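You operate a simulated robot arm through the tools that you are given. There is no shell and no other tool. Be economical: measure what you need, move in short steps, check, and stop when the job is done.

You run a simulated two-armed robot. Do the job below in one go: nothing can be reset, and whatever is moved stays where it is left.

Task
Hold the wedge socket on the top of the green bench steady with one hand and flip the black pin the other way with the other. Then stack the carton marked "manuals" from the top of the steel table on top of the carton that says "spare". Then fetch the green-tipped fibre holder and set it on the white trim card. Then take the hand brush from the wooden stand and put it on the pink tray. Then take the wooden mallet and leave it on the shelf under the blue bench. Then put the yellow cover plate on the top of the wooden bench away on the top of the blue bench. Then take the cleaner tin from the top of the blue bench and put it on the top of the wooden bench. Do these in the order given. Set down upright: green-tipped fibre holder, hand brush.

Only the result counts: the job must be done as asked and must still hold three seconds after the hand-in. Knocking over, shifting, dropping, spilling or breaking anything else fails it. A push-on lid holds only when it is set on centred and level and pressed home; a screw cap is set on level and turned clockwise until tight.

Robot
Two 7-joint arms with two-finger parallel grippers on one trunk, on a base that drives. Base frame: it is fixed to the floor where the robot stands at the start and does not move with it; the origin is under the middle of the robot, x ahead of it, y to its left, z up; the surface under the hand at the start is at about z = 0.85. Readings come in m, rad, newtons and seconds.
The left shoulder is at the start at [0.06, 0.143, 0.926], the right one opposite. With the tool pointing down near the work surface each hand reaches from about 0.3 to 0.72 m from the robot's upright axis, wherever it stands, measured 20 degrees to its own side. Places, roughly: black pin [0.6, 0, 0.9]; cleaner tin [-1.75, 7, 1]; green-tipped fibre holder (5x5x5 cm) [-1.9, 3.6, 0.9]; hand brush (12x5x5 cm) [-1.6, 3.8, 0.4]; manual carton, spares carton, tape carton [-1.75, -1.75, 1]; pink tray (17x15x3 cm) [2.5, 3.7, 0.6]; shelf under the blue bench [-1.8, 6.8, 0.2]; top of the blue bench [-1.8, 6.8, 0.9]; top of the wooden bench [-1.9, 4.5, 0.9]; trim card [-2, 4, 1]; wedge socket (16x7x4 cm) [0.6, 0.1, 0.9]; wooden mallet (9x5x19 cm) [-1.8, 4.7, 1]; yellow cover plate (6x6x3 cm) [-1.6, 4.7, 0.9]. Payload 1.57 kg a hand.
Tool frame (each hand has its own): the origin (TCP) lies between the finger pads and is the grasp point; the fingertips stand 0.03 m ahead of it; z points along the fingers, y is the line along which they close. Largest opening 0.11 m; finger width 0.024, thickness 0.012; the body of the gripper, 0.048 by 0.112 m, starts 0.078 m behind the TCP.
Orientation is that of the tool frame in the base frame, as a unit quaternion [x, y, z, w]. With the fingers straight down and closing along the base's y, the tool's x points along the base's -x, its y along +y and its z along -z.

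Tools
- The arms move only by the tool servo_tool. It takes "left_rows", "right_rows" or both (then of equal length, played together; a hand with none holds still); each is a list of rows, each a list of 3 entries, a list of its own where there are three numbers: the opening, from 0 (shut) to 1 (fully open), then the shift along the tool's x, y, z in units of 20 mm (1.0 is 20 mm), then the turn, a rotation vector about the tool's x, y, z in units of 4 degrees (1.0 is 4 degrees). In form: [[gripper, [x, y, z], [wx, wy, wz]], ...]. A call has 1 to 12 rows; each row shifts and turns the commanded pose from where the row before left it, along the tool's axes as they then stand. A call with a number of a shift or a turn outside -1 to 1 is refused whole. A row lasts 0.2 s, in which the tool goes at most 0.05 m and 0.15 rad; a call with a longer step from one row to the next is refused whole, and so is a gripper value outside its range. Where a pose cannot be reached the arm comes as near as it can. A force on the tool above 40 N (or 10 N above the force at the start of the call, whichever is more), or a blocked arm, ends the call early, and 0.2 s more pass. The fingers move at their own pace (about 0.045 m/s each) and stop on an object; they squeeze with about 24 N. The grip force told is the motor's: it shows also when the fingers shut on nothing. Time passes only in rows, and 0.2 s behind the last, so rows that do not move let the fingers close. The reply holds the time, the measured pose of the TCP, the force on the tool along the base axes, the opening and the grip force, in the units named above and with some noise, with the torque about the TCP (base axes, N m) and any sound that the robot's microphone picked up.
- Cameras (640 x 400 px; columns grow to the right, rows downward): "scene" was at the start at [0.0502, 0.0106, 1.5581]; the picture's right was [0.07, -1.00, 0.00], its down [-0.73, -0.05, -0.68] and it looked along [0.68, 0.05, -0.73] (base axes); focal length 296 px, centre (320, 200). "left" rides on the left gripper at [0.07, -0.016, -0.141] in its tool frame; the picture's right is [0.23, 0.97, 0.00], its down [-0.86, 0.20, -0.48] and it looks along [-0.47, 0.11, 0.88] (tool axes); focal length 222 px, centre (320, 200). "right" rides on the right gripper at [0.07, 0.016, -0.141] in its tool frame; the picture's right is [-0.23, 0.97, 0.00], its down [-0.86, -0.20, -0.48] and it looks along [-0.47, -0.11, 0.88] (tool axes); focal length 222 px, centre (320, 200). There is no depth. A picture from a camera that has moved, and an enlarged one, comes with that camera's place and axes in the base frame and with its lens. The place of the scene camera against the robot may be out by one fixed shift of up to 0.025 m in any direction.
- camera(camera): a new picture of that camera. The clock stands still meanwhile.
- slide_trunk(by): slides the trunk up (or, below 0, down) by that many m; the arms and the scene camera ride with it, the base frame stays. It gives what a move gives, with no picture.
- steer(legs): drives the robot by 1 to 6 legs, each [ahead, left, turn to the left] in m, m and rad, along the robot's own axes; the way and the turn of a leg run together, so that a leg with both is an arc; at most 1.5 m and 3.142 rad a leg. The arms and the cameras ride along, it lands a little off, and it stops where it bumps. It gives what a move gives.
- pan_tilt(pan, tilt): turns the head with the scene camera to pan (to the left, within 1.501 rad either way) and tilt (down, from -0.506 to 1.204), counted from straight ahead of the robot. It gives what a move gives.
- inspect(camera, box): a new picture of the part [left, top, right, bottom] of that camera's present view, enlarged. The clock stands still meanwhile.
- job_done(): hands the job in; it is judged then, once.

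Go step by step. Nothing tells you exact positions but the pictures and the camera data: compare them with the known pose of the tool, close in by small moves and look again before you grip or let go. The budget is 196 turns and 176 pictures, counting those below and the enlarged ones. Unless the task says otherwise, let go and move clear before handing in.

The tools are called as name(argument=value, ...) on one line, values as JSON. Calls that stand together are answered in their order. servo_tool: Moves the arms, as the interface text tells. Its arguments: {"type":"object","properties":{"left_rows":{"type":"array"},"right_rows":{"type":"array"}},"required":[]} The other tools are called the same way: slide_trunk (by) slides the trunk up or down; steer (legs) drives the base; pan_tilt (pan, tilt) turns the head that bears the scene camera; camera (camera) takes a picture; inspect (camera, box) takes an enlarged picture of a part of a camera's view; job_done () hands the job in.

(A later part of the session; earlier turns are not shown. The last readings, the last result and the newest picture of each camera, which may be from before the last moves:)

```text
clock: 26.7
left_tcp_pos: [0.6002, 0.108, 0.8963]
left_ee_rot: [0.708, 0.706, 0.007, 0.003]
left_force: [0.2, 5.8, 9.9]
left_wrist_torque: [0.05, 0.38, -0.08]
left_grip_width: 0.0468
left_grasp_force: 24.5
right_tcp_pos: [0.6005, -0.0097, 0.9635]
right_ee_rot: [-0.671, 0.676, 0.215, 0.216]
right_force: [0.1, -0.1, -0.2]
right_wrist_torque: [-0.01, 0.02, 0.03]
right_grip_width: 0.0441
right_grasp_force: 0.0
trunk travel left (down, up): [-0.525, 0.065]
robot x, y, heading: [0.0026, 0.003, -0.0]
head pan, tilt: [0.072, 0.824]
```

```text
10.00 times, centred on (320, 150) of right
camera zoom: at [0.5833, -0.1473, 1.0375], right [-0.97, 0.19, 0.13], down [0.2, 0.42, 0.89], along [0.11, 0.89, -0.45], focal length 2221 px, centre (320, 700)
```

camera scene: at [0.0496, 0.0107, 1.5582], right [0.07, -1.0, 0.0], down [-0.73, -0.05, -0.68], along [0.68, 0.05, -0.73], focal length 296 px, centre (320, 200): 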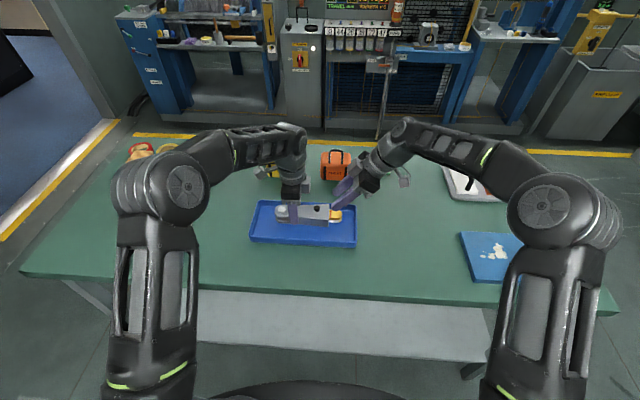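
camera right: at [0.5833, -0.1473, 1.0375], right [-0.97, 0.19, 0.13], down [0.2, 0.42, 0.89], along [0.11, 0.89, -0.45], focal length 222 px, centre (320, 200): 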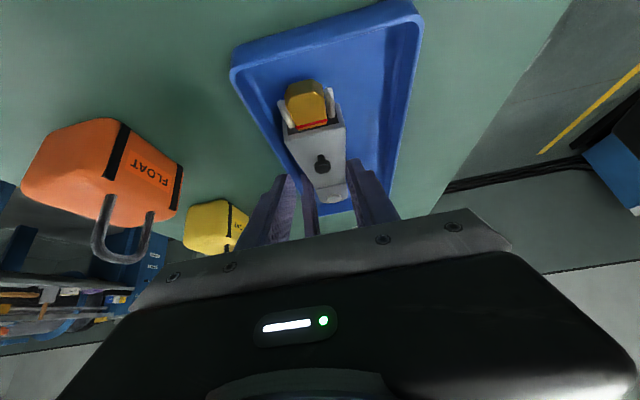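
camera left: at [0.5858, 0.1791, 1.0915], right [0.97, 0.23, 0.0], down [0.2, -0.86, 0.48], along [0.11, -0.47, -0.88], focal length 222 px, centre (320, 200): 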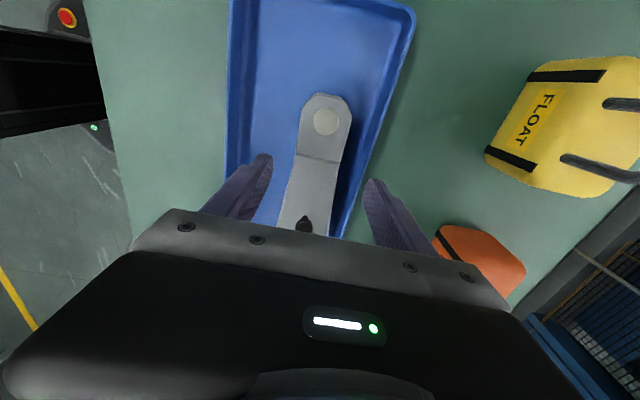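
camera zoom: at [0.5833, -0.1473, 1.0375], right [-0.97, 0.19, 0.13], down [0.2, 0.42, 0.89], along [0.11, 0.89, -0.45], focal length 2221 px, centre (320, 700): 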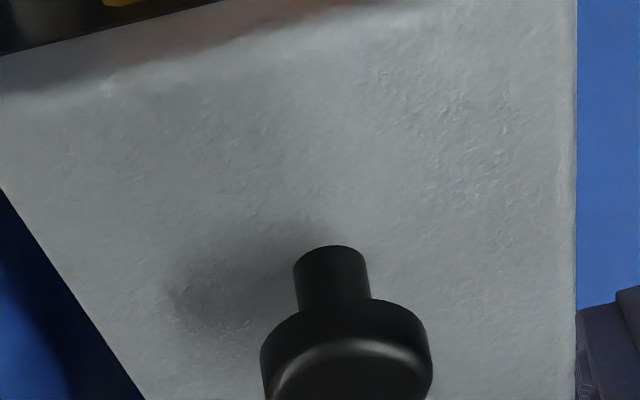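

The pin is truly vertical with about 7 mm of stem showing, so it should be an in/out pin that is now out. I'll bring the closed right fingertips just above the cap to press it in.

servo_tool(right_rows=[[0, [-0.5, 0, 0.54], [0, 0, 0]], [0, [-0.5, 0, 0.54], [0, 0, 0]], [0, [-0.5, 0, 0.54], [0, 0, 0]], [0, [0, 0, 0], [0, 0, 0]]])

inspect(camera="right", box=[240, 100, 400, 200])

inspect(camera="scene", box=[290, 185, 354, 225])

```text
clock: 27.7
left_tcp_pos: [0.6002, 0.1075, 0.8984]
left_ee_rot: [0.708, 0.707, 0.006, 0.002]
left_force: [0.1, 2.7, 8.6]
left_wrist_torque: [-0.08, 0.41, -0.05]
left_grip_width: 0.0469
left_grasp_force: 23.6
right_tcp_pos: [0.6018, 0.0333, 0.954]
right_ee_rot: [-0.672, 0.675, 0.216, 0.216]
right_force: [0.0, -0.3, 0.3]
right_wrist_torque: [0.0, 0.03, 0.0]
right_grip_width: 0.0001
right_grasp_force: 20.8
trunk travel left (down, up): [-0.525, 0.065]
robot x, y, heading: [-0.0012, 0.0029, -0.003]
head pan, tilt: [0.072, 0.824]
```

```text
4.00 times, centred on (320, 150) of right
camera zoom: at [0.5831, -0.1042, 1.0283], right [-0.97, 0.19, 0.13], down [0.2, 0.42, 0.89], along [0.11, 0.89, -0.45], focal length 888 px, centre (320, 400)
```

zoom: 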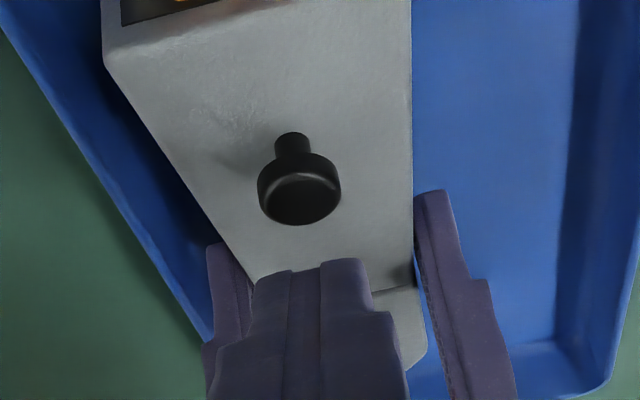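

```text
10.00 times, centred on (322, 205) of scene
camera zoom: at [0.0493, 0.011, 1.5582], right [0.07, -1.0, 0.0], down [-0.73, -0.05, -0.68], along [0.68, 0.05, -0.73], focal length 2963 px, centre (300, 150)
```

zoom: 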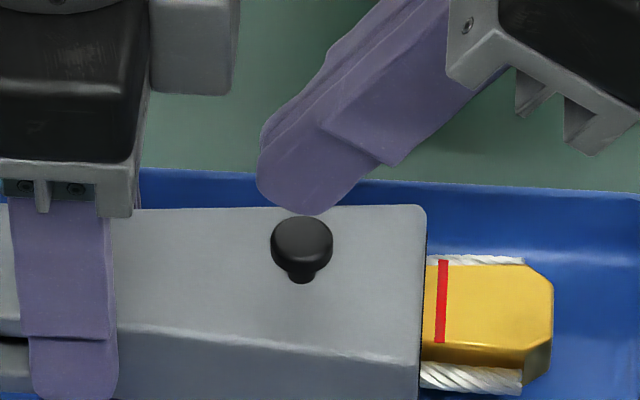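

The fingertip is right above the cap. I'll press straight down in small steps.

servo_tool(right_rows=[[0, [0.118, 0, 0.162], [0, 0, 0]], [0, [0.118, 0, 0.162], [0, 0, 0]], [0, [0.118, 0, 0.162], [0, 0, 0]], [0, [0.06, 0, 0.08], [0, 0, 0]]])

inspect(camera="scene", box=[290, 185, 354, 225])

```text
clock: 28.7
left_tcp_pos: [0.6009, 0.1074, 0.8966]
left_ee_rot: [0.708, 0.707, 0.007, 0.002]
left_force: [-1.8, 2.3, 8.6]
left_wrist_torque: [-0.14, 0.38, -0.01]
left_grip_width: 0.0467
left_grasp_force: 23.9
right_tcp_pos: [0.6019, 0.033, 0.9396]
right_ee_rot: [-0.672, 0.675, 0.216, 0.216]
right_force: [0.1, -0.3, 0.3]
right_wrist_torque: [0.03, -0.02, 0.02]
right_grip_width: 0.0003
right_grasp_force: 21.3
trunk travel left (down, up): [-0.525, 0.065]
robot x, y, heading: [-0.0008, 0.0017, -0.0]
head pan, tilt: [0.072, 0.824]
```

```text
10.00 times, centred on (322, 205) of scene
camera zoom: at [0.0494, 0.0109, 1.5582], right [0.07, -1.0, 0.0], down [-0.73, -0.05, -0.68], along [0.68, 0.05, -0.73], focal length 2963 px, centre (300, 150)
```

zoom: 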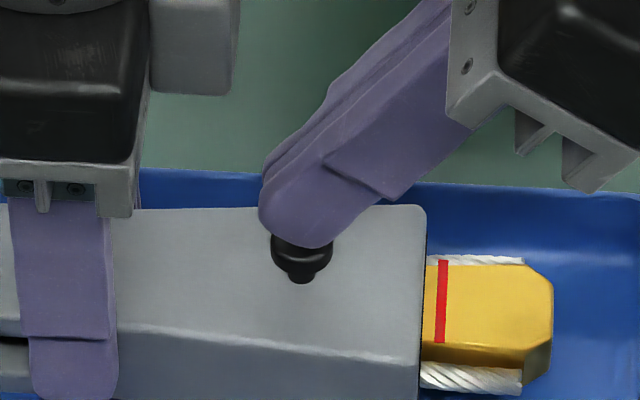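

servo_tool(right_rows=[[0, [0.06, 0, 0.08], [0, 0, 0]], [0, [0.06, 0, 0.08], [0, 0, 0]], [0, [0.06, 0, 0.08], [0, 0, 0]], [0, [0.06, 0, 0.08], [0, 0, 0]], [0, [0.06, 0, 0.08], [0, 0, 0]]])

inspect(camera="scene", box=[290, 185, 354, 225])

```text
clock: 29.9
left_tcp_pos: [0.6, 0.1079, 0.8958]
left_ee_rot: [0.708, 0.706, 0.006, 0.003]
left_force: [-2.0, 1.1, 7.2]
left_wrist_torque: [0.09, 0.4, -0.04]
left_grip_width: 0.0466
left_grasp_force: 23.6
right_tcp_pos: [0.5991, 0.0351, 0.9301]
right_ee_rot: [-0.672, 0.675, 0.216, 0.215]
right_force: [-0.2, 0.7, 1.8]
right_wrist_torque: [0.07, -0.02, -0.03]
right_grip_width: 0.0003
right_grasp_force: 20.9
trunk travel left (down, up): [-0.525, 0.065]
robot x, y, heading: [0.001, 0.0016, 0.002]
head pan, tilt: [0.072, 0.824]
```

```text
10.00 times, centred on (322, 205) of scene
camera zoom: at [0.0494, 0.0108, 1.5581], right [0.07, -1.0, 0.0], down [-0.73, -0.05, -0.68], along [0.68, 0.05, -0.73], focal length 2963 px, centre (300, 150)
```

zoom: 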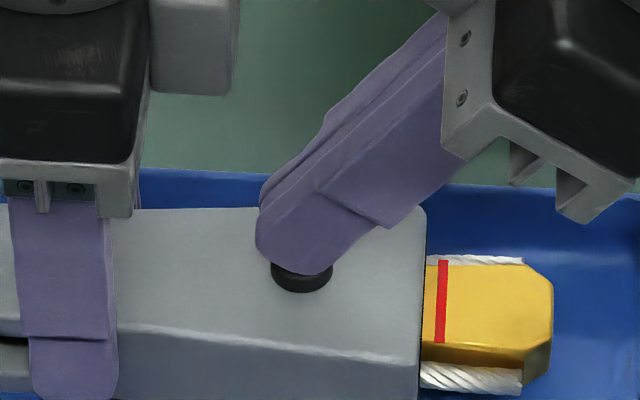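

The pin moved down with little force, so pressing works. I'll press a little further to seat it, then lift and check that it stays.

servo_tool(right_rows=[[0, [0.06, 0, 0.08], [0, 0, 0]], [0, [0.06, 0, 0.08], [0, 0, 0]], [0, [0, 0, 0], [0, 0, 0]]])

servo_tool(right_rows=[[0, [-0.4, 0, -0.54], [0, 0, 0]], [0, [-0.4, 0, -0.54], [0, 0, 0]], [0, [-0.4, 0, -0.54], [0, 0, 0]]])

inspect(camera="scene", box=[290, 185, 354, 225])

```text
clock: 30.7
left_tcp_pos: [0.5998, 0.1069, 0.8963]
left_ee_rot: [0.707, 0.707, 0.008, 0.003]
left_force: [7.7, 0.9, -0.5]
left_wrist_torque: [-0.04, 0.62, 0.26]
left_grip_width: 0.0465
left_grasp_force: 24.1
right_tcp_pos: [0.5997, 0.0333, 0.9289]
right_ee_rot: [-0.672, 0.674, 0.216, 0.218]
right_force: [-6.6, -1.8, 26.9]
right_wrist_torque: [0.15, 0.19, 0.2]
right_grip_width: 0.0
right_grasp_force: 21.4
trunk travel left (down, up): [-0.525, 0.065]
robot x, y, heading: [-0.002, -0.0032, 0.0]
head pan, tilt: [0.072, 0.824]
```

```text
clock: 31.5
left_tcp_pos: [0.6015, 0.1071, 0.8953]
left_ee_rot: [0.707, 0.707, 0.007, 0.003]
left_force: [-2.7, 0.7, 3.7]
left_wrist_torque: [-0.2, 0.37, -0.18]
left_grip_width: 0.0464
left_grasp_force: 24.3
right_tcp_pos: [0.5997, 0.0325, 0.9652]
right_ee_rot: [-0.672, 0.675, 0.215, 0.215]
right_force: [-0.2, 0.0, 1.0]
right_wrist_torque: [-0.03, -0.03, -0.01]
right_grip_width: 0.0001
right_grasp_force: 21.4
trunk travel left (down, up): [-0.525, 0.065]
robot x, y, heading: [-0.0021, -0.0002, -0.0]
head pan, tilt: [0.072, 0.824]
```

```text
10.00 times, centred on (322, 205) of scene
camera zoom: at [0.0495, 0.0107, 1.5581], right [0.07, -1.0, 0.0], down [-0.73, -0.05, -0.68], along [0.68, 0.05, -0.73], focal length 2963 px, centre (300, 150)
```

zoom: 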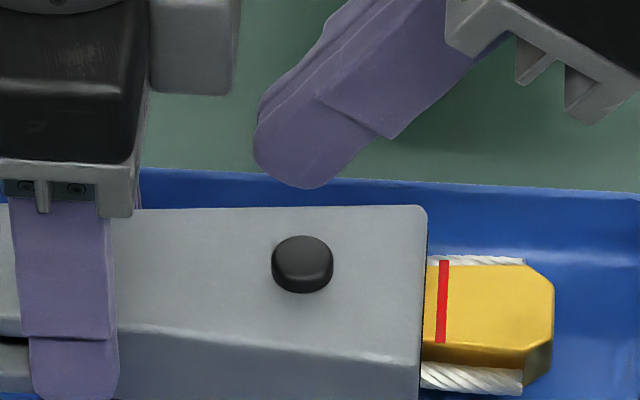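

The pin is in and stays in. I'll release the socket with the left hand, lift straight up, and level the right hand again.

servo_tool(left_rows=[[0.52, [0, 0, 0], [0, 0, 0]], [0.52, [0, 0, 0], [0, 0, 0]], [0.52, [0, 0, -0.5], [0, 0, 0]], [0.52, [0, 0, -1], [0, 0, 0]], [0.52, [0, 0, -1], [0, 0, 0]], [0.52, [0, 0, -1], [0, 0, 0]], [0.52, [0, 0, -1], [0, 0, 0]], [0.52, [0, 0, -1], [0, 0, 0]], [0.52, [0, 0, -1], [0, 0, 0]], [1, [0.5, -1, 0], [0, 0, 0]], [1, [0.5, -1, 0], [0, 0, 0]], [1, [0.5, -1, 0], [0, 0, 0]]], right_rows=[[0, [1, 0, -0.5], [0, 1, 0]], [0, [1, 0, -0.5], [0, 1, 0]], [0, [1, 0, -0.5], [0, 1, 0]], [0, [0, 0, -1], [0, 1, 0]], [0, [0, 0, -1], [0, 1, 0]], [0, [0, 0, -1], [0, 1, 0]], [0, [0, 1, 0], [0, 1, 0]], [0, [0, 1, 0], [0, 1, 0]], [0, [0, 1, 0], [0, 1, 0]], [1, [0, 1, 0], [0, 0, 0]], [1, [0, 1, 0], [0, 0, 0]], [1, [0, 1, 0], [0, 0, 0]]])

camera(camera="scene")

```text
clock: 34.1
left_tcp_pos: [0.538, 0.1387, 1.0243]
left_ee_rot: [0.707, 0.707, 0.006, 0.003]
left_force: [0.1, 0.5, 0.2]
left_wrist_torque: [0.02, -0.01, 0.01]
left_grip_width: 0.1097
left_grasp_force: 0.0
right_tcp_pos: [0.48, -0.0536, 1.0178]
right_ee_rot: [-0.706, 0.708, -0.002, -0.003]
right_force: [-0.3, 0.6, 0.3]
right_wrist_torque: [0.02, 0.0, -0.02]
right_grip_width: 0.0678
right_grasp_force: 0.1
trunk travel left (down, up): [-0.525, 0.065]
robot x, y, heading: [0.0015, 0.0003, -0.004]
head pan, tilt: [0.072, 0.824]
```

```text
136 pictures are left
camera scene: at [0.049, 0.0109, 1.5582], right [0.07, -1.0, 0.0], down [-0.73, -0.05, -0.68], along [0.68, 0.05, -0.73], focal length 296 px, centre (320, 200)
```

scene: 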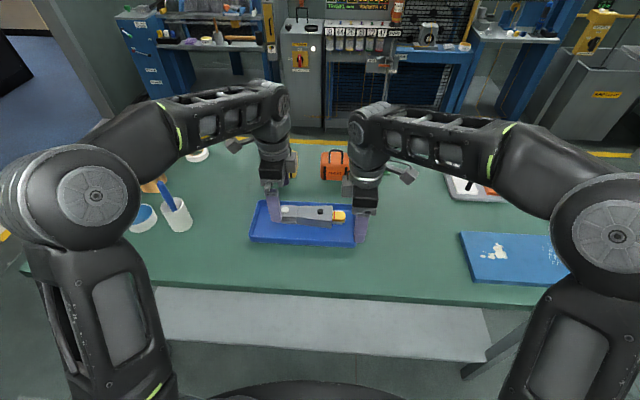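

The socket, tray and bench are undisturbed. I'll retract both arms and back away from the bench.

servo_tool(left_rows=[[1, [0.5, -0.9, -0.6], [0, 0, 0]], [1, [0.5, -0.9, -0.6], [0, 0, 0]], [1, [0.5, -0.9, -0.6], [0, 0, 0]], [1, [0.5, -0.9, -0.6], [0, 0, 0]], [1, [0.5, -0.9, -0.6], [0, 0, 0]], [1, [0.5, -0.9, -0.6], [0, 0, 0]], [1, [0.5, -0.9, -0.6], [0, 0, 0]]], right_rows=[[1, [1, 0.5, -0.6], [0, 0, 0]], [1, [1, 0.5, -0.6], [0, 0, 0]], [1, [1, 0.5, -0.6], [0, 0, 0]], [1, [1, 0.5, -0.6], [0, 0, 0]], [1, [1, 0.5, -0.6], [0, 0, 0]], [1, [1, 0.5, -0.6], [0, 0, 0]], [1, [1, 0.5, -0.6], [0, 0, 0]]])

steer(legs=[[-0.4, 0, 0], [0, 0, -1.6]])

pan_tilt(pan=0, tilt=0.5)

camera(camera="scene")

```text
clock: 35.7
left_tcp_pos: [0.4096, 0.2073, 1.1069]
left_ee_rot: [0.708, 0.707, 0.007, 0.004]
left_force: [0.1, -0.9, -0.9]
left_wrist_torque: [0.01, 0.0, -0.02]
left_grip_width: 0.11
left_grasp_force: 0.1
right_tcp_pos: [0.4085, -0.1915, 1.1058]
right_ee_rot: [-0.706, 0.708, -0.003, -0.001]
right_force: [0.9, 0.4, 0.2]
right_wrist_torque: [0.0, -0.03, -0.01]
right_grip_width: 0.11
right_grasp_force: 0.0
trunk travel left (down, up): [-0.525, 0.065]
robot x, y, heading: [0.0015, 0.0005, 0.002]
head pan, tilt: [0.072, 0.824]
```

```text
clock: 42.2
left_tcp_pos: [-0.2237, -0.4202, 1.1058]
left_ee_rot: [1.0, -0.026, 0.002, 0.007]
left_force: [0.3, -0.2, 0.3]
left_wrist_torque: [-0.01, 0.0, -0.02]
left_grip_width: 0.1099
left_grasp_force: 0.2
right_tcp_pos: [-0.6212, -0.3969, 1.1039]
right_ee_rot: [0.029, 1.0, 0.001, -0.005]
right_force: [0.5, -0.2, 0.3]
right_wrist_torque: [-0.03, -0.01, -0.02]
right_grip_width: 0.1101
right_grasp_force: 0.0
trunk travel left (down, up): [-0.525, 0.065]
robot x, y, heading: [-0.4137, -0.001, -1.625]
head pan, tilt: [0.072, 0.824]
```

```text
clock: 43.0
left_tcp_pos: [-0.2266, -0.4205, 1.1081]
left_ee_rot: [1.0, -0.025, 0.002, 0.007]
left_force: [0.6, -0.5, 0.2]
left_wrist_torque: [0.0, -0.01, -0.01]
left_grip_width: 0.1104
left_grasp_force: 0.1
right_tcp_pos: [-0.622, -0.3969, 1.1037]
right_ee_rot: [0.029, 1.0, 0.001, -0.004]
right_force: [0.2, 0.5, 0.1]
right_wrist_torque: [-0.02, 0.0, 0.02]
right_grip_width: 0.1098
right_grasp_force: 0.0
trunk travel left (down, up): [-0.525, 0.065]
robot x, y, heading: [-0.4095, 0.0026, -1.62]
head pan, tilt: [0.0, 0.499]
```

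```text
135 pictures are left
camera scene: at [-0.4129, -0.054, 1.5859], right [-1.0, 0.05, 0.0], down [0.02, 0.48, -0.88], along [-0.04, -0.88, -0.48], focal length 296 px, centre (320, 200)
```

scene: 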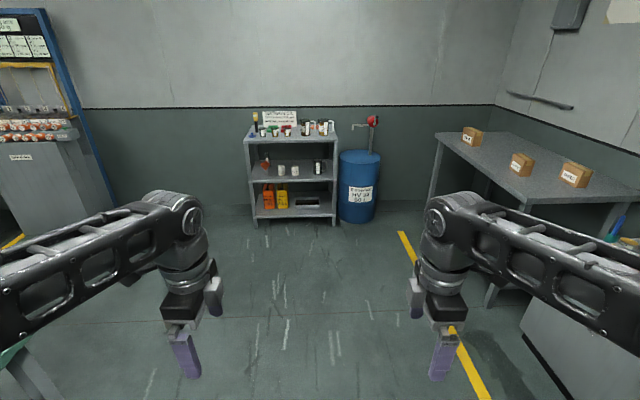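

The steel table is to my right with three cartons on it. I'll read the labels.

inspect(camera="scene", box=[430, 110, 640, 241])

```text
3.05 times, centred on (535, 176) of scene
camera zoom: at [-0.4129, -0.054, 1.5859], right [-1.0, 0.05, 0.0], down [0.02, 0.48, -0.88], along [-0.04, -0.88, -0.48], focal length 903 px, centre (-335, 275)
```

zoom: 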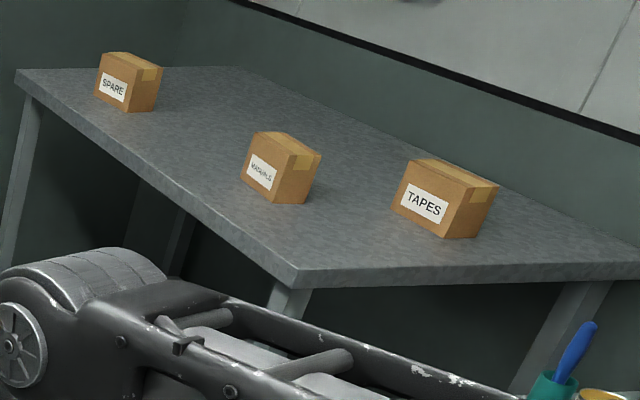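

MANUALS is the middle carton and SPARE is the one on the left. I'll turn to face the table, shift along in front of it, and look again.

steer(legs=[[0, 0, -1.52], [0, 1.45, 0], [0.35, 0, 0]])

camera(camera="scene")

```text
clock: 55.7
left_tcp_pos: [-1.2085, -1.6135, 1.1066]
left_ee_rot: [-0.703, 0.711, 0.003, -0.007]
left_force: [0.2, 0.4, -0.8]
left_wrist_torque: [0.03, -0.02, 0.0]
left_grip_width: 0.1099
left_grasp_force: 0.0
right_tcp_pos: [-1.2022, -1.2179, 1.1039]
right_ee_rot: [0.712, 0.702, 0.004, -0.003]
right_force: [0.5, 0.4, 0.2]
right_wrist_torque: [-0.01, -0.01, 0.02]
right_grip_width: 0.11
right_grasp_force: 0.0
trunk travel left (down, up): [-0.525, 0.065]
robot x, y, heading: [-0.7944, -1.4109, 3.132]
head pan, tilt: [0.0, 0.499]
```

```text
133 pictures are left
camera scene: at [-0.8549, -1.4058, 1.5859], right [0.01, 1.0, 0.0], down [0.48, 0.0, -0.88], along [-0.88, 0.01, -0.48], focal length 296 px, centre (320, 200)
```

scene: 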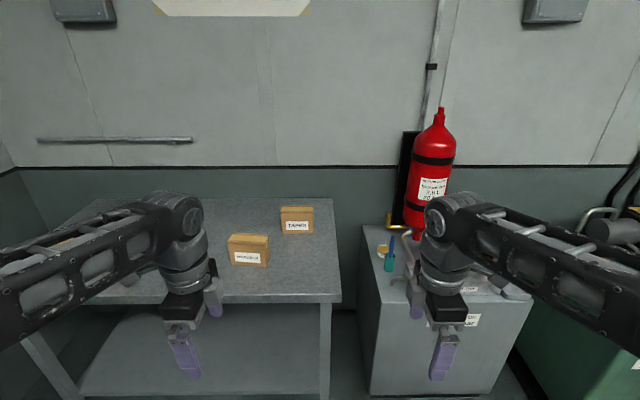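

The MANUALS carton is about 14 cm wide and 8 cm deep, centred near [-1.74, -1.66]. I'll drive in closer and look with the left hand's camera.

steer(legs=[[0.32, 0, 0.01]])

servo_tool(left_rows=[[1, [0, 1, 0], [0, 0, 0]], [1, [0, 1, 0], [0, 0, 0]], [1, [0, 1, 0], [0, 0, 0]], [1, [0, 1, 0], [0, 0, 0]], [1, [0, 1, 0], [0, 0, 0]], [1, [0, 1, 0], [0, 0, 0]], [1, [0, 1, 0], [0, 0, 0]], [1, [0, 1, 0], [0, 0, 0]], [1, [0, 0.5, 0], [0, 0, 0]]])

camera(camera="left")

camera(camera="scene")

```text
clock: 57.8
left_tcp_pos: [-1.5176, -1.6109, 1.1081]
left_ee_rot: [-0.703, 0.711, 0.002, -0.006]
left_force: [0.1, -0.9, 0.7]
left_wrist_torque: [-0.01, 0.0, -0.01]
left_grip_width: 0.1099
left_grasp_force: 0.0
right_tcp_pos: [-1.5117, -1.2144, 1.1045]
right_ee_rot: [0.712, 0.702, 0.003, -0.003]
right_force: [0.2, 0.0, -0.6]
right_wrist_torque: [0.01, 0.02, -0.02]
right_grip_width: 0.1101
right_grasp_force: 0.1
trunk travel left (down, up): [-0.525, 0.065]
robot x, y, heading: [-1.1049, -1.4083, 3.131]
head pan, tilt: [0.0, 0.499]
```

```text
clock: 59.8
left_tcp_pos: [-1.6264, -1.6089, 1.1074]
left_ee_rot: [-0.703, 0.711, 0.005, -0.007]
left_force: [-0.1, -1.0, 0.0]
left_wrist_torque: [0.0, 0.02, -0.03]
left_grip_width: 0.1102
left_grasp_force: 0.0
left hand out of reach, approached as far as the arm can: row 6, 7, 8, 9
right_tcp_pos: [-1.5114, -1.214, 1.1038]
right_ee_rot: [0.713, 0.701, 0.004, -0.002]
right_force: [0.7, -0.2, -0.2]
right_wrist_torque: [-0.01, 0.02, 0.01]
right_grip_width: 0.1099
right_grasp_force: 0.2
trunk travel left (down, up): [-0.525, 0.065]
robot x, y, heading: [-1.106, -1.4072, 3.135]
head pan, tilt: [0.0, 0.499]
```

```text
132 pictures are left
camera left: at [-1.6084, -1.6769, 1.2493], right [-0.98, -0.22, 0.02], down [-0.18, 0.86, 0.48], along [-0.12, 0.46, -0.88], focal length 222 px, centre (320, 200)
```

left: 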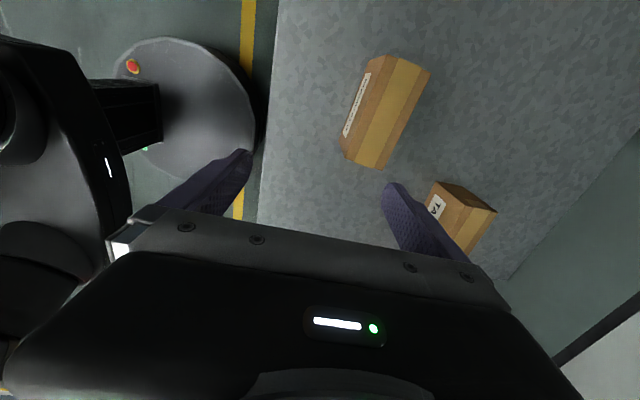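

```text
131 pictures are left
camera scene: at [-1.1634, -1.4026, 1.586], right [0.01, 1.0, 0.0], down [0.48, 0.0, -0.88], along [-0.88, 0.01, -0.48], focal length 296 px, centre (320, 200)
```

scene: 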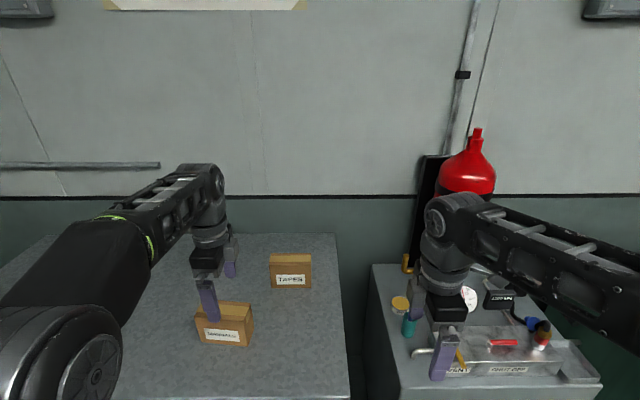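

The carton is centred near [-1.707, -1.655] with its narrow side along x, so the left hand's orientation suits it. I'll drive 6 cm closer, put the hand above the carton, and check.

steer(legs=[[0.06, 0, 0]])

servo_tool(left_rows=[[1, [0.6, 0, 0.5], [0, 0, 0]], [1, [0.6, 0, 0.5], [0, 0, 0]], [1, [0.6, 0, 0.5], [0, 0, 0]], [1, [0.5, 0, 0.5], [0, 0, 0]], [1, [0, 0, 0.5], [0, 0, 0]], [1, [0, 0, 0.5], [0, 0, 0]], [1, [0, 0, 0.5], [0, 0, 0]], [1, [0, 0, 0.5], [0, 0, 0]], [1, [0, 0, 0.5], [0, 0, 0]]])

camera(camera="left")

```text
clock: 60.8
left_tcp_pos: [-1.6865, -1.6079, 1.1064]
left_ee_rot: [-0.701, 0.713, 0.002, -0.007]
left_force: [-0.6, 0.3, -1.0]
left_wrist_torque: [0.01, -0.05, 0.0]
left_grip_width: 0.1098
left_grasp_force: 0.1
right_tcp_pos: [-1.5709, -1.212, 1.1028]
right_ee_rot: [0.713, 0.701, 0.004, -0.002]
right_force: [-0.3, -0.3, -0.9]
right_wrist_torque: [0.04, -0.03, -0.02]
right_grip_width: 0.1097
right_grasp_force: 0.0
trunk travel left (down, up): [-0.525, 0.065]
robot x, y, heading: [-1.1618, -1.4096, 3.132]
head pan, tilt: [0.0, 0.499]
```

```text
clock: 62.8
left_tcp_pos: [-1.6873, -1.6529, 1.0175]
left_ee_rot: [-0.702, 0.712, 0.004, -0.008]
left_force: [-0.3, 0.3, 0.2]
left_wrist_torque: [0.01, 0.01, 0.01]
left_grip_width: 0.11
left_grasp_force: 0.0
right_tcp_pos: [-1.5687, -1.2122, 1.1038]
right_ee_rot: [0.713, 0.701, 0.003, -0.002]
right_force: [0.9, -0.3, 0.0]
right_wrist_torque: [0.0, 0.0, -0.04]
right_grip_width: 0.11
right_grasp_force: 0.0
trunk travel left (down, up): [-0.525, 0.065]
robot x, y, heading: [-1.1589, -1.4081, 3.132]
head pan, tilt: [0.0, 0.499]
```

```text
130 pictures are left
camera left: at [-1.6684, -1.7212, 1.1601], right [-0.98, -0.21, 0.02], down [-0.18, 0.86, 0.48], along [-0.12, 0.46, -0.88], focal length 222 px, centre (320, 200)
```

left: 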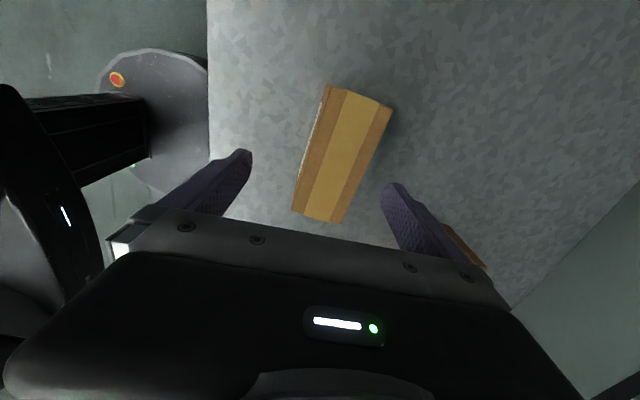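

The carton is 6 × 13 cm, centred at [-1.705, -1.651] and yawed about 4°. I'll align the hand, lower it, and grip the carton.

servo_tool(left_rows=[[1, [0, 0.9, 0], [0, 0, 1]], [1, [0, 0, 0.8], [0, 0, 0]], [1, [0, 0, 0.8], [0, 0, 0]], [1, [0, 0, 0.8], [0, 0, 0]], [1, [0, 0, 0.8], [0, 0, 0]], [1, [0, 0, 0.8], [0, 0, 0]], [1, [0, 0, 0.8], [0, 0, 0]], [1, [0, 0, 0.6], [0, 0, 0]], [1, [0, 0, 0], [0, 0, 0]]])

camera(camera="left")

```text
clock: 64.8
left_tcp_pos: [-1.7073, -1.6549, 0.9104]
left_ee_rot: [-0.677, 0.736, 0.003, -0.008]
left_force: [0.0, -0.5, 0.8]
left_wrist_torque: [0.01, 0.01, -0.01]
left_grip_width: 0.1102
left_grasp_force: 0.0
right_tcp_pos: [-1.5689, -1.2133, 1.1035]
right_ee_rot: [0.713, 0.701, 0.003, -0.002]
right_force: [0.2, -0.4, 0.3]
right_wrist_torque: [-0.02, 0.01, 0.01]
right_grip_width: 0.1099
right_grasp_force: 0.2
trunk travel left (down, up): [-0.525, 0.065]
robot x, y, heading: [-1.1646, -1.4087, 3.129]
head pan, tilt: [0.0, 0.499]
```

```text
129 pictures are left
camera left: at [-1.6933, -1.7235, 1.0529], right [-0.99, -0.15, 0.02], down [-0.12, 0.87, 0.48], along [-0.08, 0.47, -0.88], focal length 222 px, centre (320, 200)
```

left: 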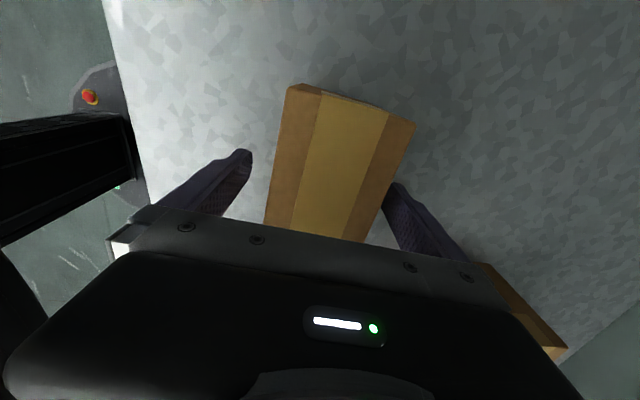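

The carton is between the fingers. I'll shift 6 mm to centre it, close, and lift.

servo_tool(left_rows=[[1, [0, 0.3, 0], [0, 0, 0]], [0.6, [0, 0, 0], [0, 0, 0]], [0.2, [0, 0, 0], [0, 0, 0]], [0.2, [0, 0, 0], [0, 0, 0]], [0.2, [0, 0, 0], [0, 0, 0]], [0.2, [0, 0, 0], [0, 0, 0]]])

camera(camera="left")

```text
clock: 66.2
left_tcp_pos: [-1.7129, -1.6535, 0.9107]
left_ee_rot: [-0.677, 0.736, 0.003, -0.008]
left_force: [1.8, -0.2, 0.1]
left_wrist_torque: [0.04, -0.2, 0.01]
left_grip_width: 0.06
left_grasp_force: 24.0
right_tcp_pos: [-1.5688, -1.2126, 1.1035]
right_ee_rot: [0.713, 0.701, 0.004, -0.002]
right_force: [0.0, 0.0, 0.3]
right_wrist_torque: [-0.01, 0.0, 0.01]
right_grip_width: 0.1099
right_grasp_force: 0.0
trunk travel left (down, up): [-0.525, 0.065]
robot x, y, heading: [-1.1601, -1.4066, 3.13]
head pan, tilt: [0.0, 0.499]
```

```text
128 pictures are left
camera left: at [-1.6995, -1.7226, 1.0522], right [-0.99, -0.15, 0.02], down [-0.12, 0.87, 0.48], along [-0.08, 0.47, -0.88], focal length 222 px, centre (320, 200)
```

left: 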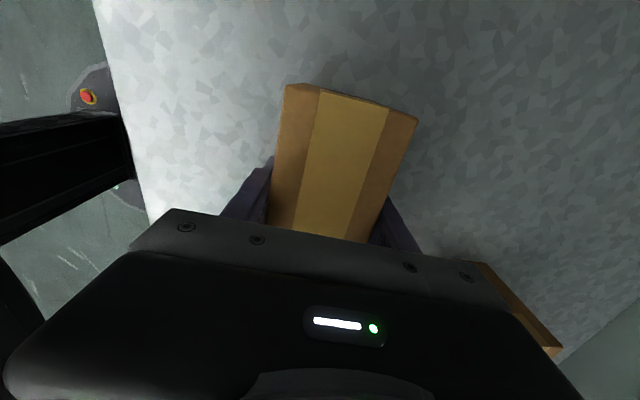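

I have a firm grip at 60 mm. I'll lift the carton, drive sideways toward SPARE, and look.

servo_tool(left_rows=[[0.2, [0, 0, -0.5], [0, 0, 0]], [0.2, [0, -0.2, -0.9], [0, 0, 0]], [0.2, [0, -0.2, -0.9], [0, 0, 0]], [0.2, [0, -0.3, -0.9], [0, 0, 0]], [0.2, [0, -0.3, -0.9], [0, 0, 0]], [0.2, [0, -0.3, -0.9], [0, 0, 0]], [0.2, [0, -0.3, -0.9], [0, 0, 0]], [0.2, [0, -0.3, -0.9], [0, 0, 0]], [0.2, [0, -0.3, -0.9], [0, 0, 0]], [0.2, [0, -0.3, -0.9], [0, 0, 0]]])

steer(legs=[[0, 0.5, 0]])

pan_tilt(pan=0.5, tilt=0.7)

camera(camera="scene")

camera(camera="left")

```text
clock: 68.4
left_tcp_pos: [-1.6618, -1.6569, 1.0831]
left_ee_rot: [-0.677, 0.736, 0.003, -0.008]
left_force: [0.7, 0.1, -2.5]
left_wrist_torque: [0.0, 0.01, 0.02]
left_grip_width: 0.0599
left_grasp_force: 24.1
right_tcp_pos: [-1.5683, -1.2122, 1.1053]
right_ee_rot: [0.713, 0.701, 0.004, -0.003]
right_force: [-0.9, -0.8, 0.3]
right_wrist_torque: [-0.03, -0.01, 0.02]
right_grip_width: 0.11
right_grasp_force: 0.1
trunk travel left (down, up): [-0.525, 0.065]
robot x, y, heading: [-1.1587, -1.4066, 3.124]
head pan, tilt: [0.0, 0.499]
```

```text
clock: 71.3
left_tcp_pos: [-1.67, -2.1511, 1.0838]
left_ee_rot: [-0.677, 0.736, 0.004, -0.008]
left_force: [0.5, -0.3, -4.4]
left_wrist_torque: [0.0, 0.03, -0.01]
left_grip_width: 0.0601
left_grasp_force: 23.5
right_tcp_pos: [-1.575, -1.7059, 1.1031]
right_ee_rot: [0.713, 0.701, 0.005, -0.004]
right_force: [-1.4, 0.1, 0.0]
right_wrist_torque: [0.03, -0.03, -0.02]
right_grip_width: 0.1102
right_grasp_force: 0.0
trunk travel left (down, up): [-0.525, 0.065]
robot x, y, heading: [-1.1691, -1.9004, 3.125]
head pan, tilt: [0.0, 0.499]
```

```text
clock: 72.2
left_tcp_pos: [-1.669, -2.1492, 1.0826]
left_ee_rot: [-0.676, 0.737, 0.004, -0.008]
left_force: [-0.3, 0.0, -3.2]
left_wrist_torque: [0.02, 0.0, 0.02]
left_grip_width: 0.0598
left_grasp_force: 24.1
right_tcp_pos: [-1.5753, -1.7062, 1.1026]
right_ee_rot: [0.714, 0.7, 0.004, -0.003]
right_force: [-0.5, 0.3, -0.2]
right_wrist_torque: [-0.02, 0.02, 0.01]
right_grip_width: 0.1102
right_grasp_force: 0.1
trunk travel left (down, up): [-0.525, 0.065]
robot x, y, heading: [-1.17, -1.9009, 3.129]
head pan, tilt: [0.499, 0.7]
```

```text
127 pictures are left
camera scene: at [-1.2126, -1.9369, 1.5683], right [-0.47, 0.88, 0.0], down [0.57, 0.3, -0.76], along [-0.68, -0.36, -0.64], focal length 296 px, centre (320, 200)
```

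scene: 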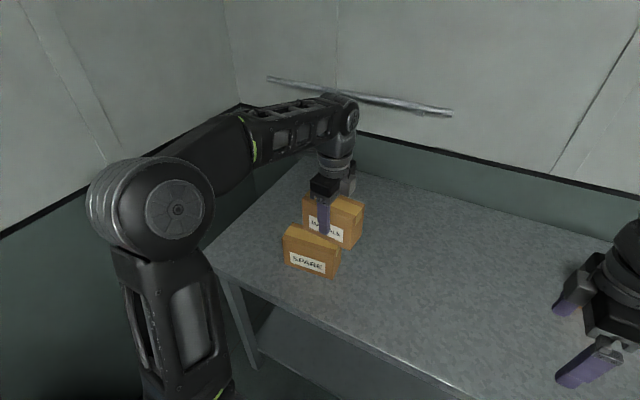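

```text
126 pictures are left
camera left: at [-1.6567, -2.2179, 1.2259], right [-0.99, -0.14, 0.02], down [-0.12, 0.87, 0.48], along [-0.08, 0.47, -0.88], focal length 222 px, centre (320, 200)
```

left: 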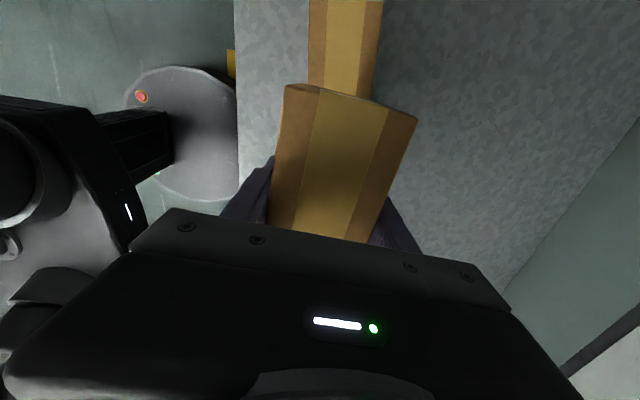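

SPARE is just beyond the hand toward −y, with a slightly different yaw. I'll zoom in for its corners.

inspect(camera="scene", box=[260, 170, 400, 290])

inspect(camera="left", box=[230, 0, 470, 150])

```text
3.33 times, centred on (330, 230) of scene
camera zoom: at [-1.2126, -1.9369, 1.5683], right [-0.47, 0.88, 0.0], down [0.57, 0.3, -0.76], along [-0.68, -0.36, -0.64], focal length 988 px, centre (287, 100)
```

zoom: 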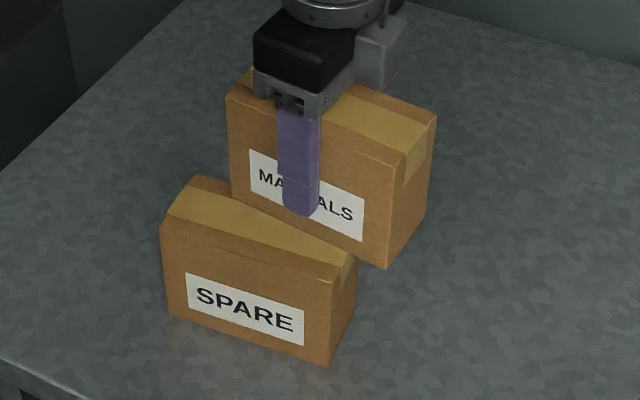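

```text
2.67 times, centred on (350, 75) of left
camera zoom: at [-1.6567, -2.2179, 1.2259], right [-0.99, -0.14, 0.02], down [-0.12, 0.87, 0.48], along [-0.08, 0.47, -0.88], focal length 592 px, centre (240, 533)
```

zoom: 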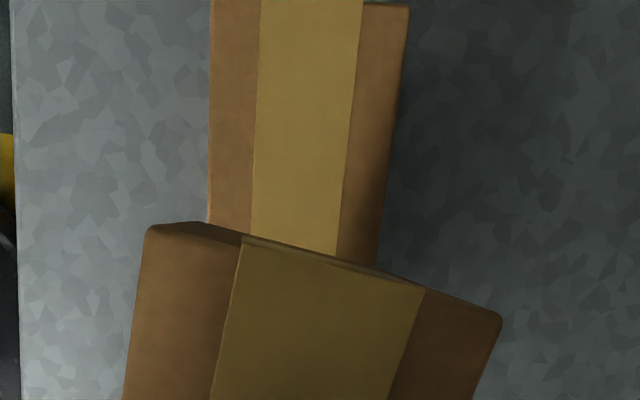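

SPARE is centred near [-1.685, -2.213] with its top at about 0.95–0.96. I'll raise the trunk for reach, then place the held carton above it with matching yaw.

slide_trunk(by=0.06)

servo_tool(left_rows=[[0.2, [0.8, 0.13, 0], [0, 0, 0]], [0.2, [0.8, 0.13, 0], [0, 0, 0]], [0.2, [0.8, 0.13, 0], [0, 0, 0]], [0.2, [0.86, 0.13, 0], [0, 0, 0]], [0.2, [0, 0, 0.5], [0, 0, -0.84]], [0.2, [0, 0, 0.5], [0, 0, -0.84]], [0.2, [0, 0, 0.5], [0, 0, -0.84]], [0.2, [0, 0, 0.5], [0, 0, -0.84]], [0.2, [0, 0, 0.5], [0, 0, 0]], [0.2, [0, 0, 0.5], [0, 0, 0]]])

inspect(camera="scene", box=[250, 150, 410, 290])

camera(camera="left")

```text
clock: 73.2
left_tcp_pos: [-1.6701, -2.1496, 1.1423]
left_ee_rot: [-0.676, 0.737, 0.004, -0.008]
left_force: [-0.6, -0.1, -3.7]
left_wrist_torque: [-0.03, 0.01, 0.01]
left_grip_width: 0.0598
left_grasp_force: 24.0
right_tcp_pos: [-1.5745, -1.706, 1.164]
right_ee_rot: [0.714, 0.7, 0.004, -0.002]
right_force: [0.9, -0.1, -0.3]
right_wrist_torque: [0.02, 0.01, 0.01]
right_grip_width: 0.1101
right_grasp_force: 0.0
trunk travel left (down, up): [-0.585, 0.005]
robot x, y, heading: [-1.1678, -1.9027, 3.129]
head pan, tilt: [0.499, 0.7]
```

```text
clock: 75.4
left_tcp_pos: [-1.6863, -2.2144, 1.084]
left_ee_rot: [0.758, -0.652, -0.004, 0.006]
left_force: [0.4, -0.2, -3.0]
left_wrist_torque: [0.02, 0.02, 0.03]
left_grip_width: 0.06
left_grasp_force: 23.9
right_tcp_pos: [-1.5759, -1.706, 1.1642]
right_ee_rot: [0.714, 0.701, 0.005, -0.002]
right_force: [-1.0, 0.0, 0.1]
right_wrist_torque: [-0.02, -0.01, -0.01]
right_grip_width: 0.11
right_grasp_force: 0.0
trunk travel left (down, up): [-0.585, 0.005]
robot x, y, heading: [-1.1718, -1.9036, 3.125]
head pan, tilt: [0.499, 0.7]
```

```text
2.86 times, centred on (330, 220) of scene
camera zoom: at [-1.2127, -1.9371, 1.6282], right [-0.47, 0.88, 0.0], down [0.57, 0.3, -0.76], along [-0.68, -0.36, -0.64], focal length 846 px, centre (291, 143)
```

zoom: 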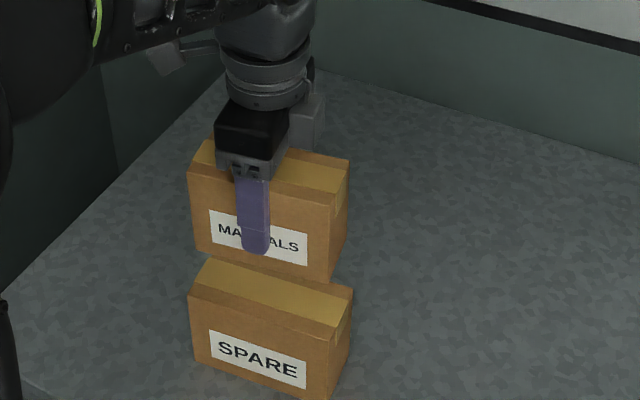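

```text
122 pictures are left
camera left: at [-1.6573, -2.2777, 1.2254], right [-0.93, -0.37, 0.02], down [-0.32, 0.82, 0.48], along [-0.19, 0.44, -0.88], focal length 222 px, centre (320, 200)
```

left: 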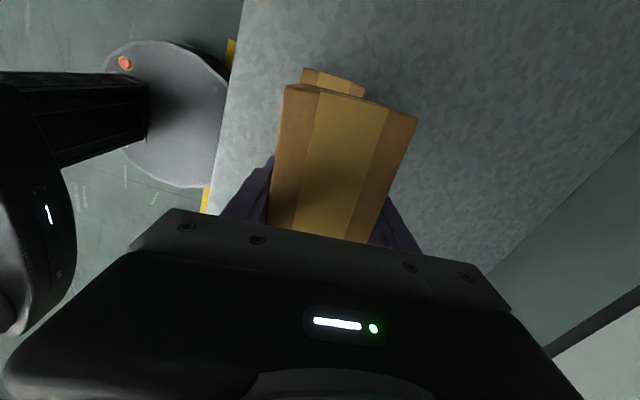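

The boxes line up to within about 1 cm. I'll shift 6 mm toward −y and lower most of the gap.

servo_tool(left_rows=[[0.2, [0.3, 0, 0.5], [0, 0, 0]], [0.2, [0, 0, 0.5], [0, 0, 0]], [0.2, [0, 0, 0.5], [0, 0, 0]], [0.2, [0, 0, 0.5], [0, 0, 0]], [0.2, [0, 0, 0.4], [0, 0, 0]]])

inspect(camera="scene", box=[250, 150, 410, 290])

```text
clock: 76.6
left_tcp_pos: [-1.6855, -2.22, 1.0359]
left_ee_rot: [0.758, -0.652, -0.003, 0.007]
left_force: [-0.1, 0.6, -3.8]
left_wrist_torque: [-0.03, 0.02, -0.01]
left_grip_width: 0.0597
left_grasp_force: 24.5
right_tcp_pos: [-1.5756, -1.7066, 1.1635]
right_ee_rot: [0.714, 0.7, 0.003, -0.003]
right_force: [0.0, -0.6, 0.5]
right_wrist_torque: [0.01, 0.03, -0.03]
right_grip_width: 0.1103
right_grasp_force: 0.0
trunk travel left (down, up): [-0.585, 0.005]
robot x, y, heading: [-1.1658, -1.9024, 3.126]
head pan, tilt: [0.499, 0.7]
```

```text
2.86 times, centred on (330, 220) of scene
camera zoom: at [-1.2126, -1.9372, 1.6282], right [-0.47, 0.88, 0.0], down [0.57, 0.3, -0.76], along [-0.68, -0.36, -0.64], focal length 846 px, centre (291, 143)
```

zoom: 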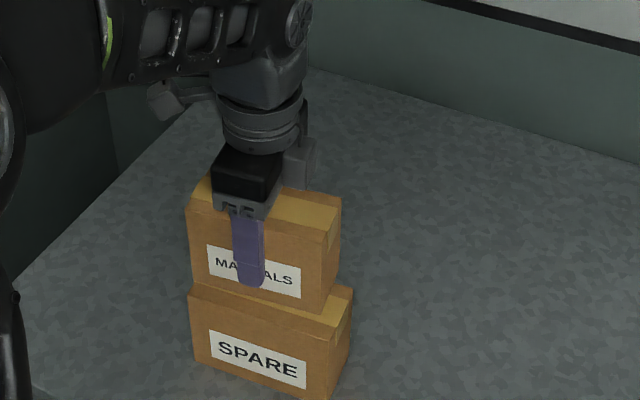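

The boxes line up well. I'll lower in small steps until I feel contact.

servo_tool(left_rows=[[0.2, [0, 0, 0.2], [0, 0, 0]], [0.2, [0, 0, 0.2], [0, 0, 0]], [0.2, [0, 0, 0.15], [0, 0, 0]]])

inspect(camera="scene", box=[280, 200, 360, 270])

```text
clock: 77.4
left_tcp_pos: [-1.6859, -2.2186, 1.025]
left_ee_rot: [0.759, -0.652, -0.004, 0.007]
left_force: [-0.1, 0.0, -3.8]
left_wrist_torque: [-0.05, 0.01, 0.06]
left_grip_width: 0.0598
left_grasp_force: 23.7
right_tcp_pos: [-1.5748, -1.7059, 1.1636]
right_ee_rot: [0.714, 0.7, 0.003, -0.002]
right_force: [0.2, -0.7, 0.1]
right_wrist_torque: [0.04, -0.03, 0.02]
right_grip_width: 0.1097
right_grasp_force: 0.1
trunk travel left (down, up): [-0.585, 0.005]
robot x, y, heading: [-1.1649, -1.9008, 3.129]
head pan, tilt: [0.499, 0.7]
```

```text
5.71 times, centred on (320, 235) of scene
camera zoom: at [-1.2127, -1.9371, 1.6282], right [-0.47, 0.88, 0.0], down [0.57, 0.3, -0.76], along [-0.68, -0.36, -0.64], focal length 1693 px, centre (320, 0)
```

zoom: 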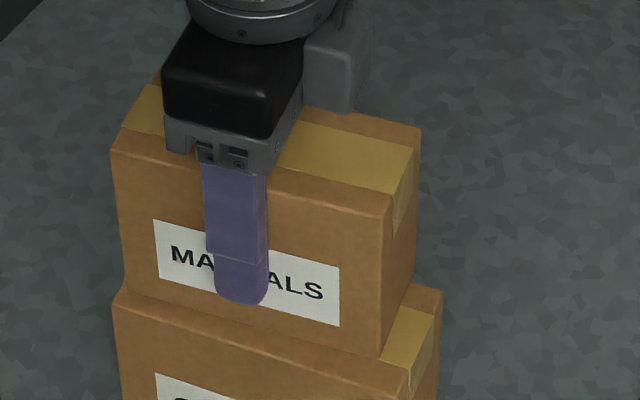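

servo_tool(left_rows=[[0.2, [-0.2, 0, 0], [0, 0, 0]], [0.2, [0, 0, 0.15], [0, 0, 0]], [0.2, [0, 0, 0.15], [0, 0, 0]], [0.2, [0, 0, 0.15], [0, 0, 0]]])

inspect(camera="scene", box=[280, 200, 360, 270])

```text
clock: 78.4
left_tcp_pos: [-1.6869, -2.215, 1.0199]
left_ee_rot: [0.758, -0.653, -0.006, 0.009]
left_force: [0.1, 0.1, 22.3]
left_wrist_torque: [-0.26, -0.76, -0.09]
left_grip_width: 0.06
left_grasp_force: 24.0
right_tcp_pos: [-1.5728, -1.7053, 1.1646]
right_ee_rot: [0.714, 0.701, 0.003, -0.003]
right_force: [0.3, -0.3, 0.6]
right_wrist_torque: [0.0, -0.01, 0.03]
right_grip_width: 0.1101
right_grasp_force: 0.0
trunk travel left (down, up): [-0.585, 0.005]
robot x, y, heading: [-1.167, -1.9023, 3.126]
head pan, tilt: [0.499, 0.7]
```

```text
5.71 times, centred on (320, 235) of scene
camera zoom: at [-1.2105, -1.9357, 1.6289], right [-0.47, 0.88, 0.0], down [0.57, 0.3, -0.77], along [-0.68, -0.36, -0.64], focal length 1693 px, centre (320, 0)
```

zoom: 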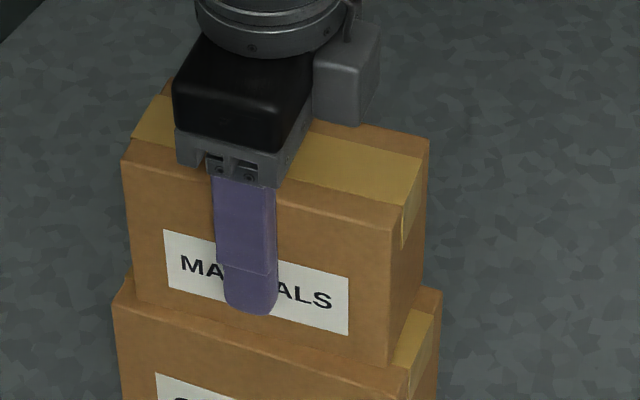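

Contact is made with the box resting on SPARE. I'll ease off, release, and lift clear.

servo_tool(left_rows=[[0.2, [0, 0, -0.15], [0, 0, 0]], [0.6, [0, 0, 0], [0, 0, 0]], [0.9, [0, 0, 0], [0, 0, 0]], [0.9, [0, 0, 0], [0, 0, 0]], [0.9, [0, 0, -0.5], [0, 0, 0]], [0.9, [0, 0, -1], [0, 0, 0]], [0.9, [0, 0, -1], [0, 0, 0]], [0.9, [0, 0, -1], [0, 0, 0]], [0.9, [0, 0, -1], [0, 0, 0]], [0.9, [0, -1, -1], [0, 0, 0]], [0.9, [0, -1, 0], [0, 0, 0]], [0.9, [0, -1, 0], [0, 0, 0]]])

inspect(camera="scene", box=[250, 150, 410, 290])

```text
clock: 81.0
left_tcp_pos: [-1.6261, -2.208, 1.1284]
left_ee_rot: [0.758, -0.652, -0.005, 0.008]
left_force: [0.6, -0.2, 0.2]
left_wrist_torque: [0.0, 0.05, 0.0]
left_grip_width: 0.0989
left_grasp_force: 0.1
right_tcp_pos: [-1.5747, -1.7063, 1.1646]
right_ee_rot: [0.714, 0.7, 0.003, -0.003]
right_force: [0.1, 0.5, -0.3]
right_wrist_torque: [0.01, 0.03, -0.02]
right_grip_width: 0.1102
right_grasp_force: 0.0
trunk travel left (down, up): [-0.585, 0.005]
robot x, y, heading: [-1.1673, -1.9011, 3.128]
head pan, tilt: [0.499, 0.7]
```

```text
2.86 times, centred on (330, 220) of scene
camera zoom: at [-1.2113, -1.9369, 1.6283], right [-0.47, 0.88, 0.0], down [0.57, 0.3, -0.77], along [-0.68, -0.36, -0.64], focal length 846 px, centre (291, 143)
```

zoom: 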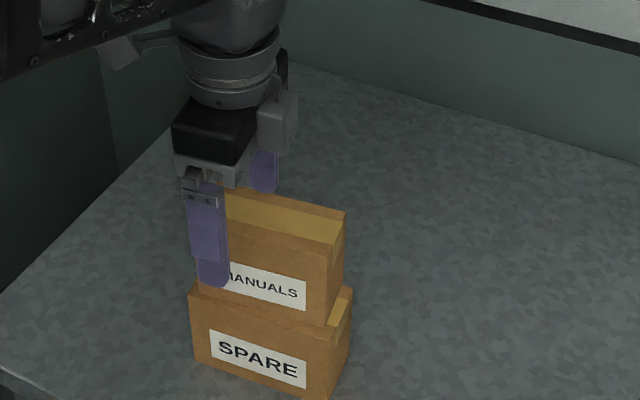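

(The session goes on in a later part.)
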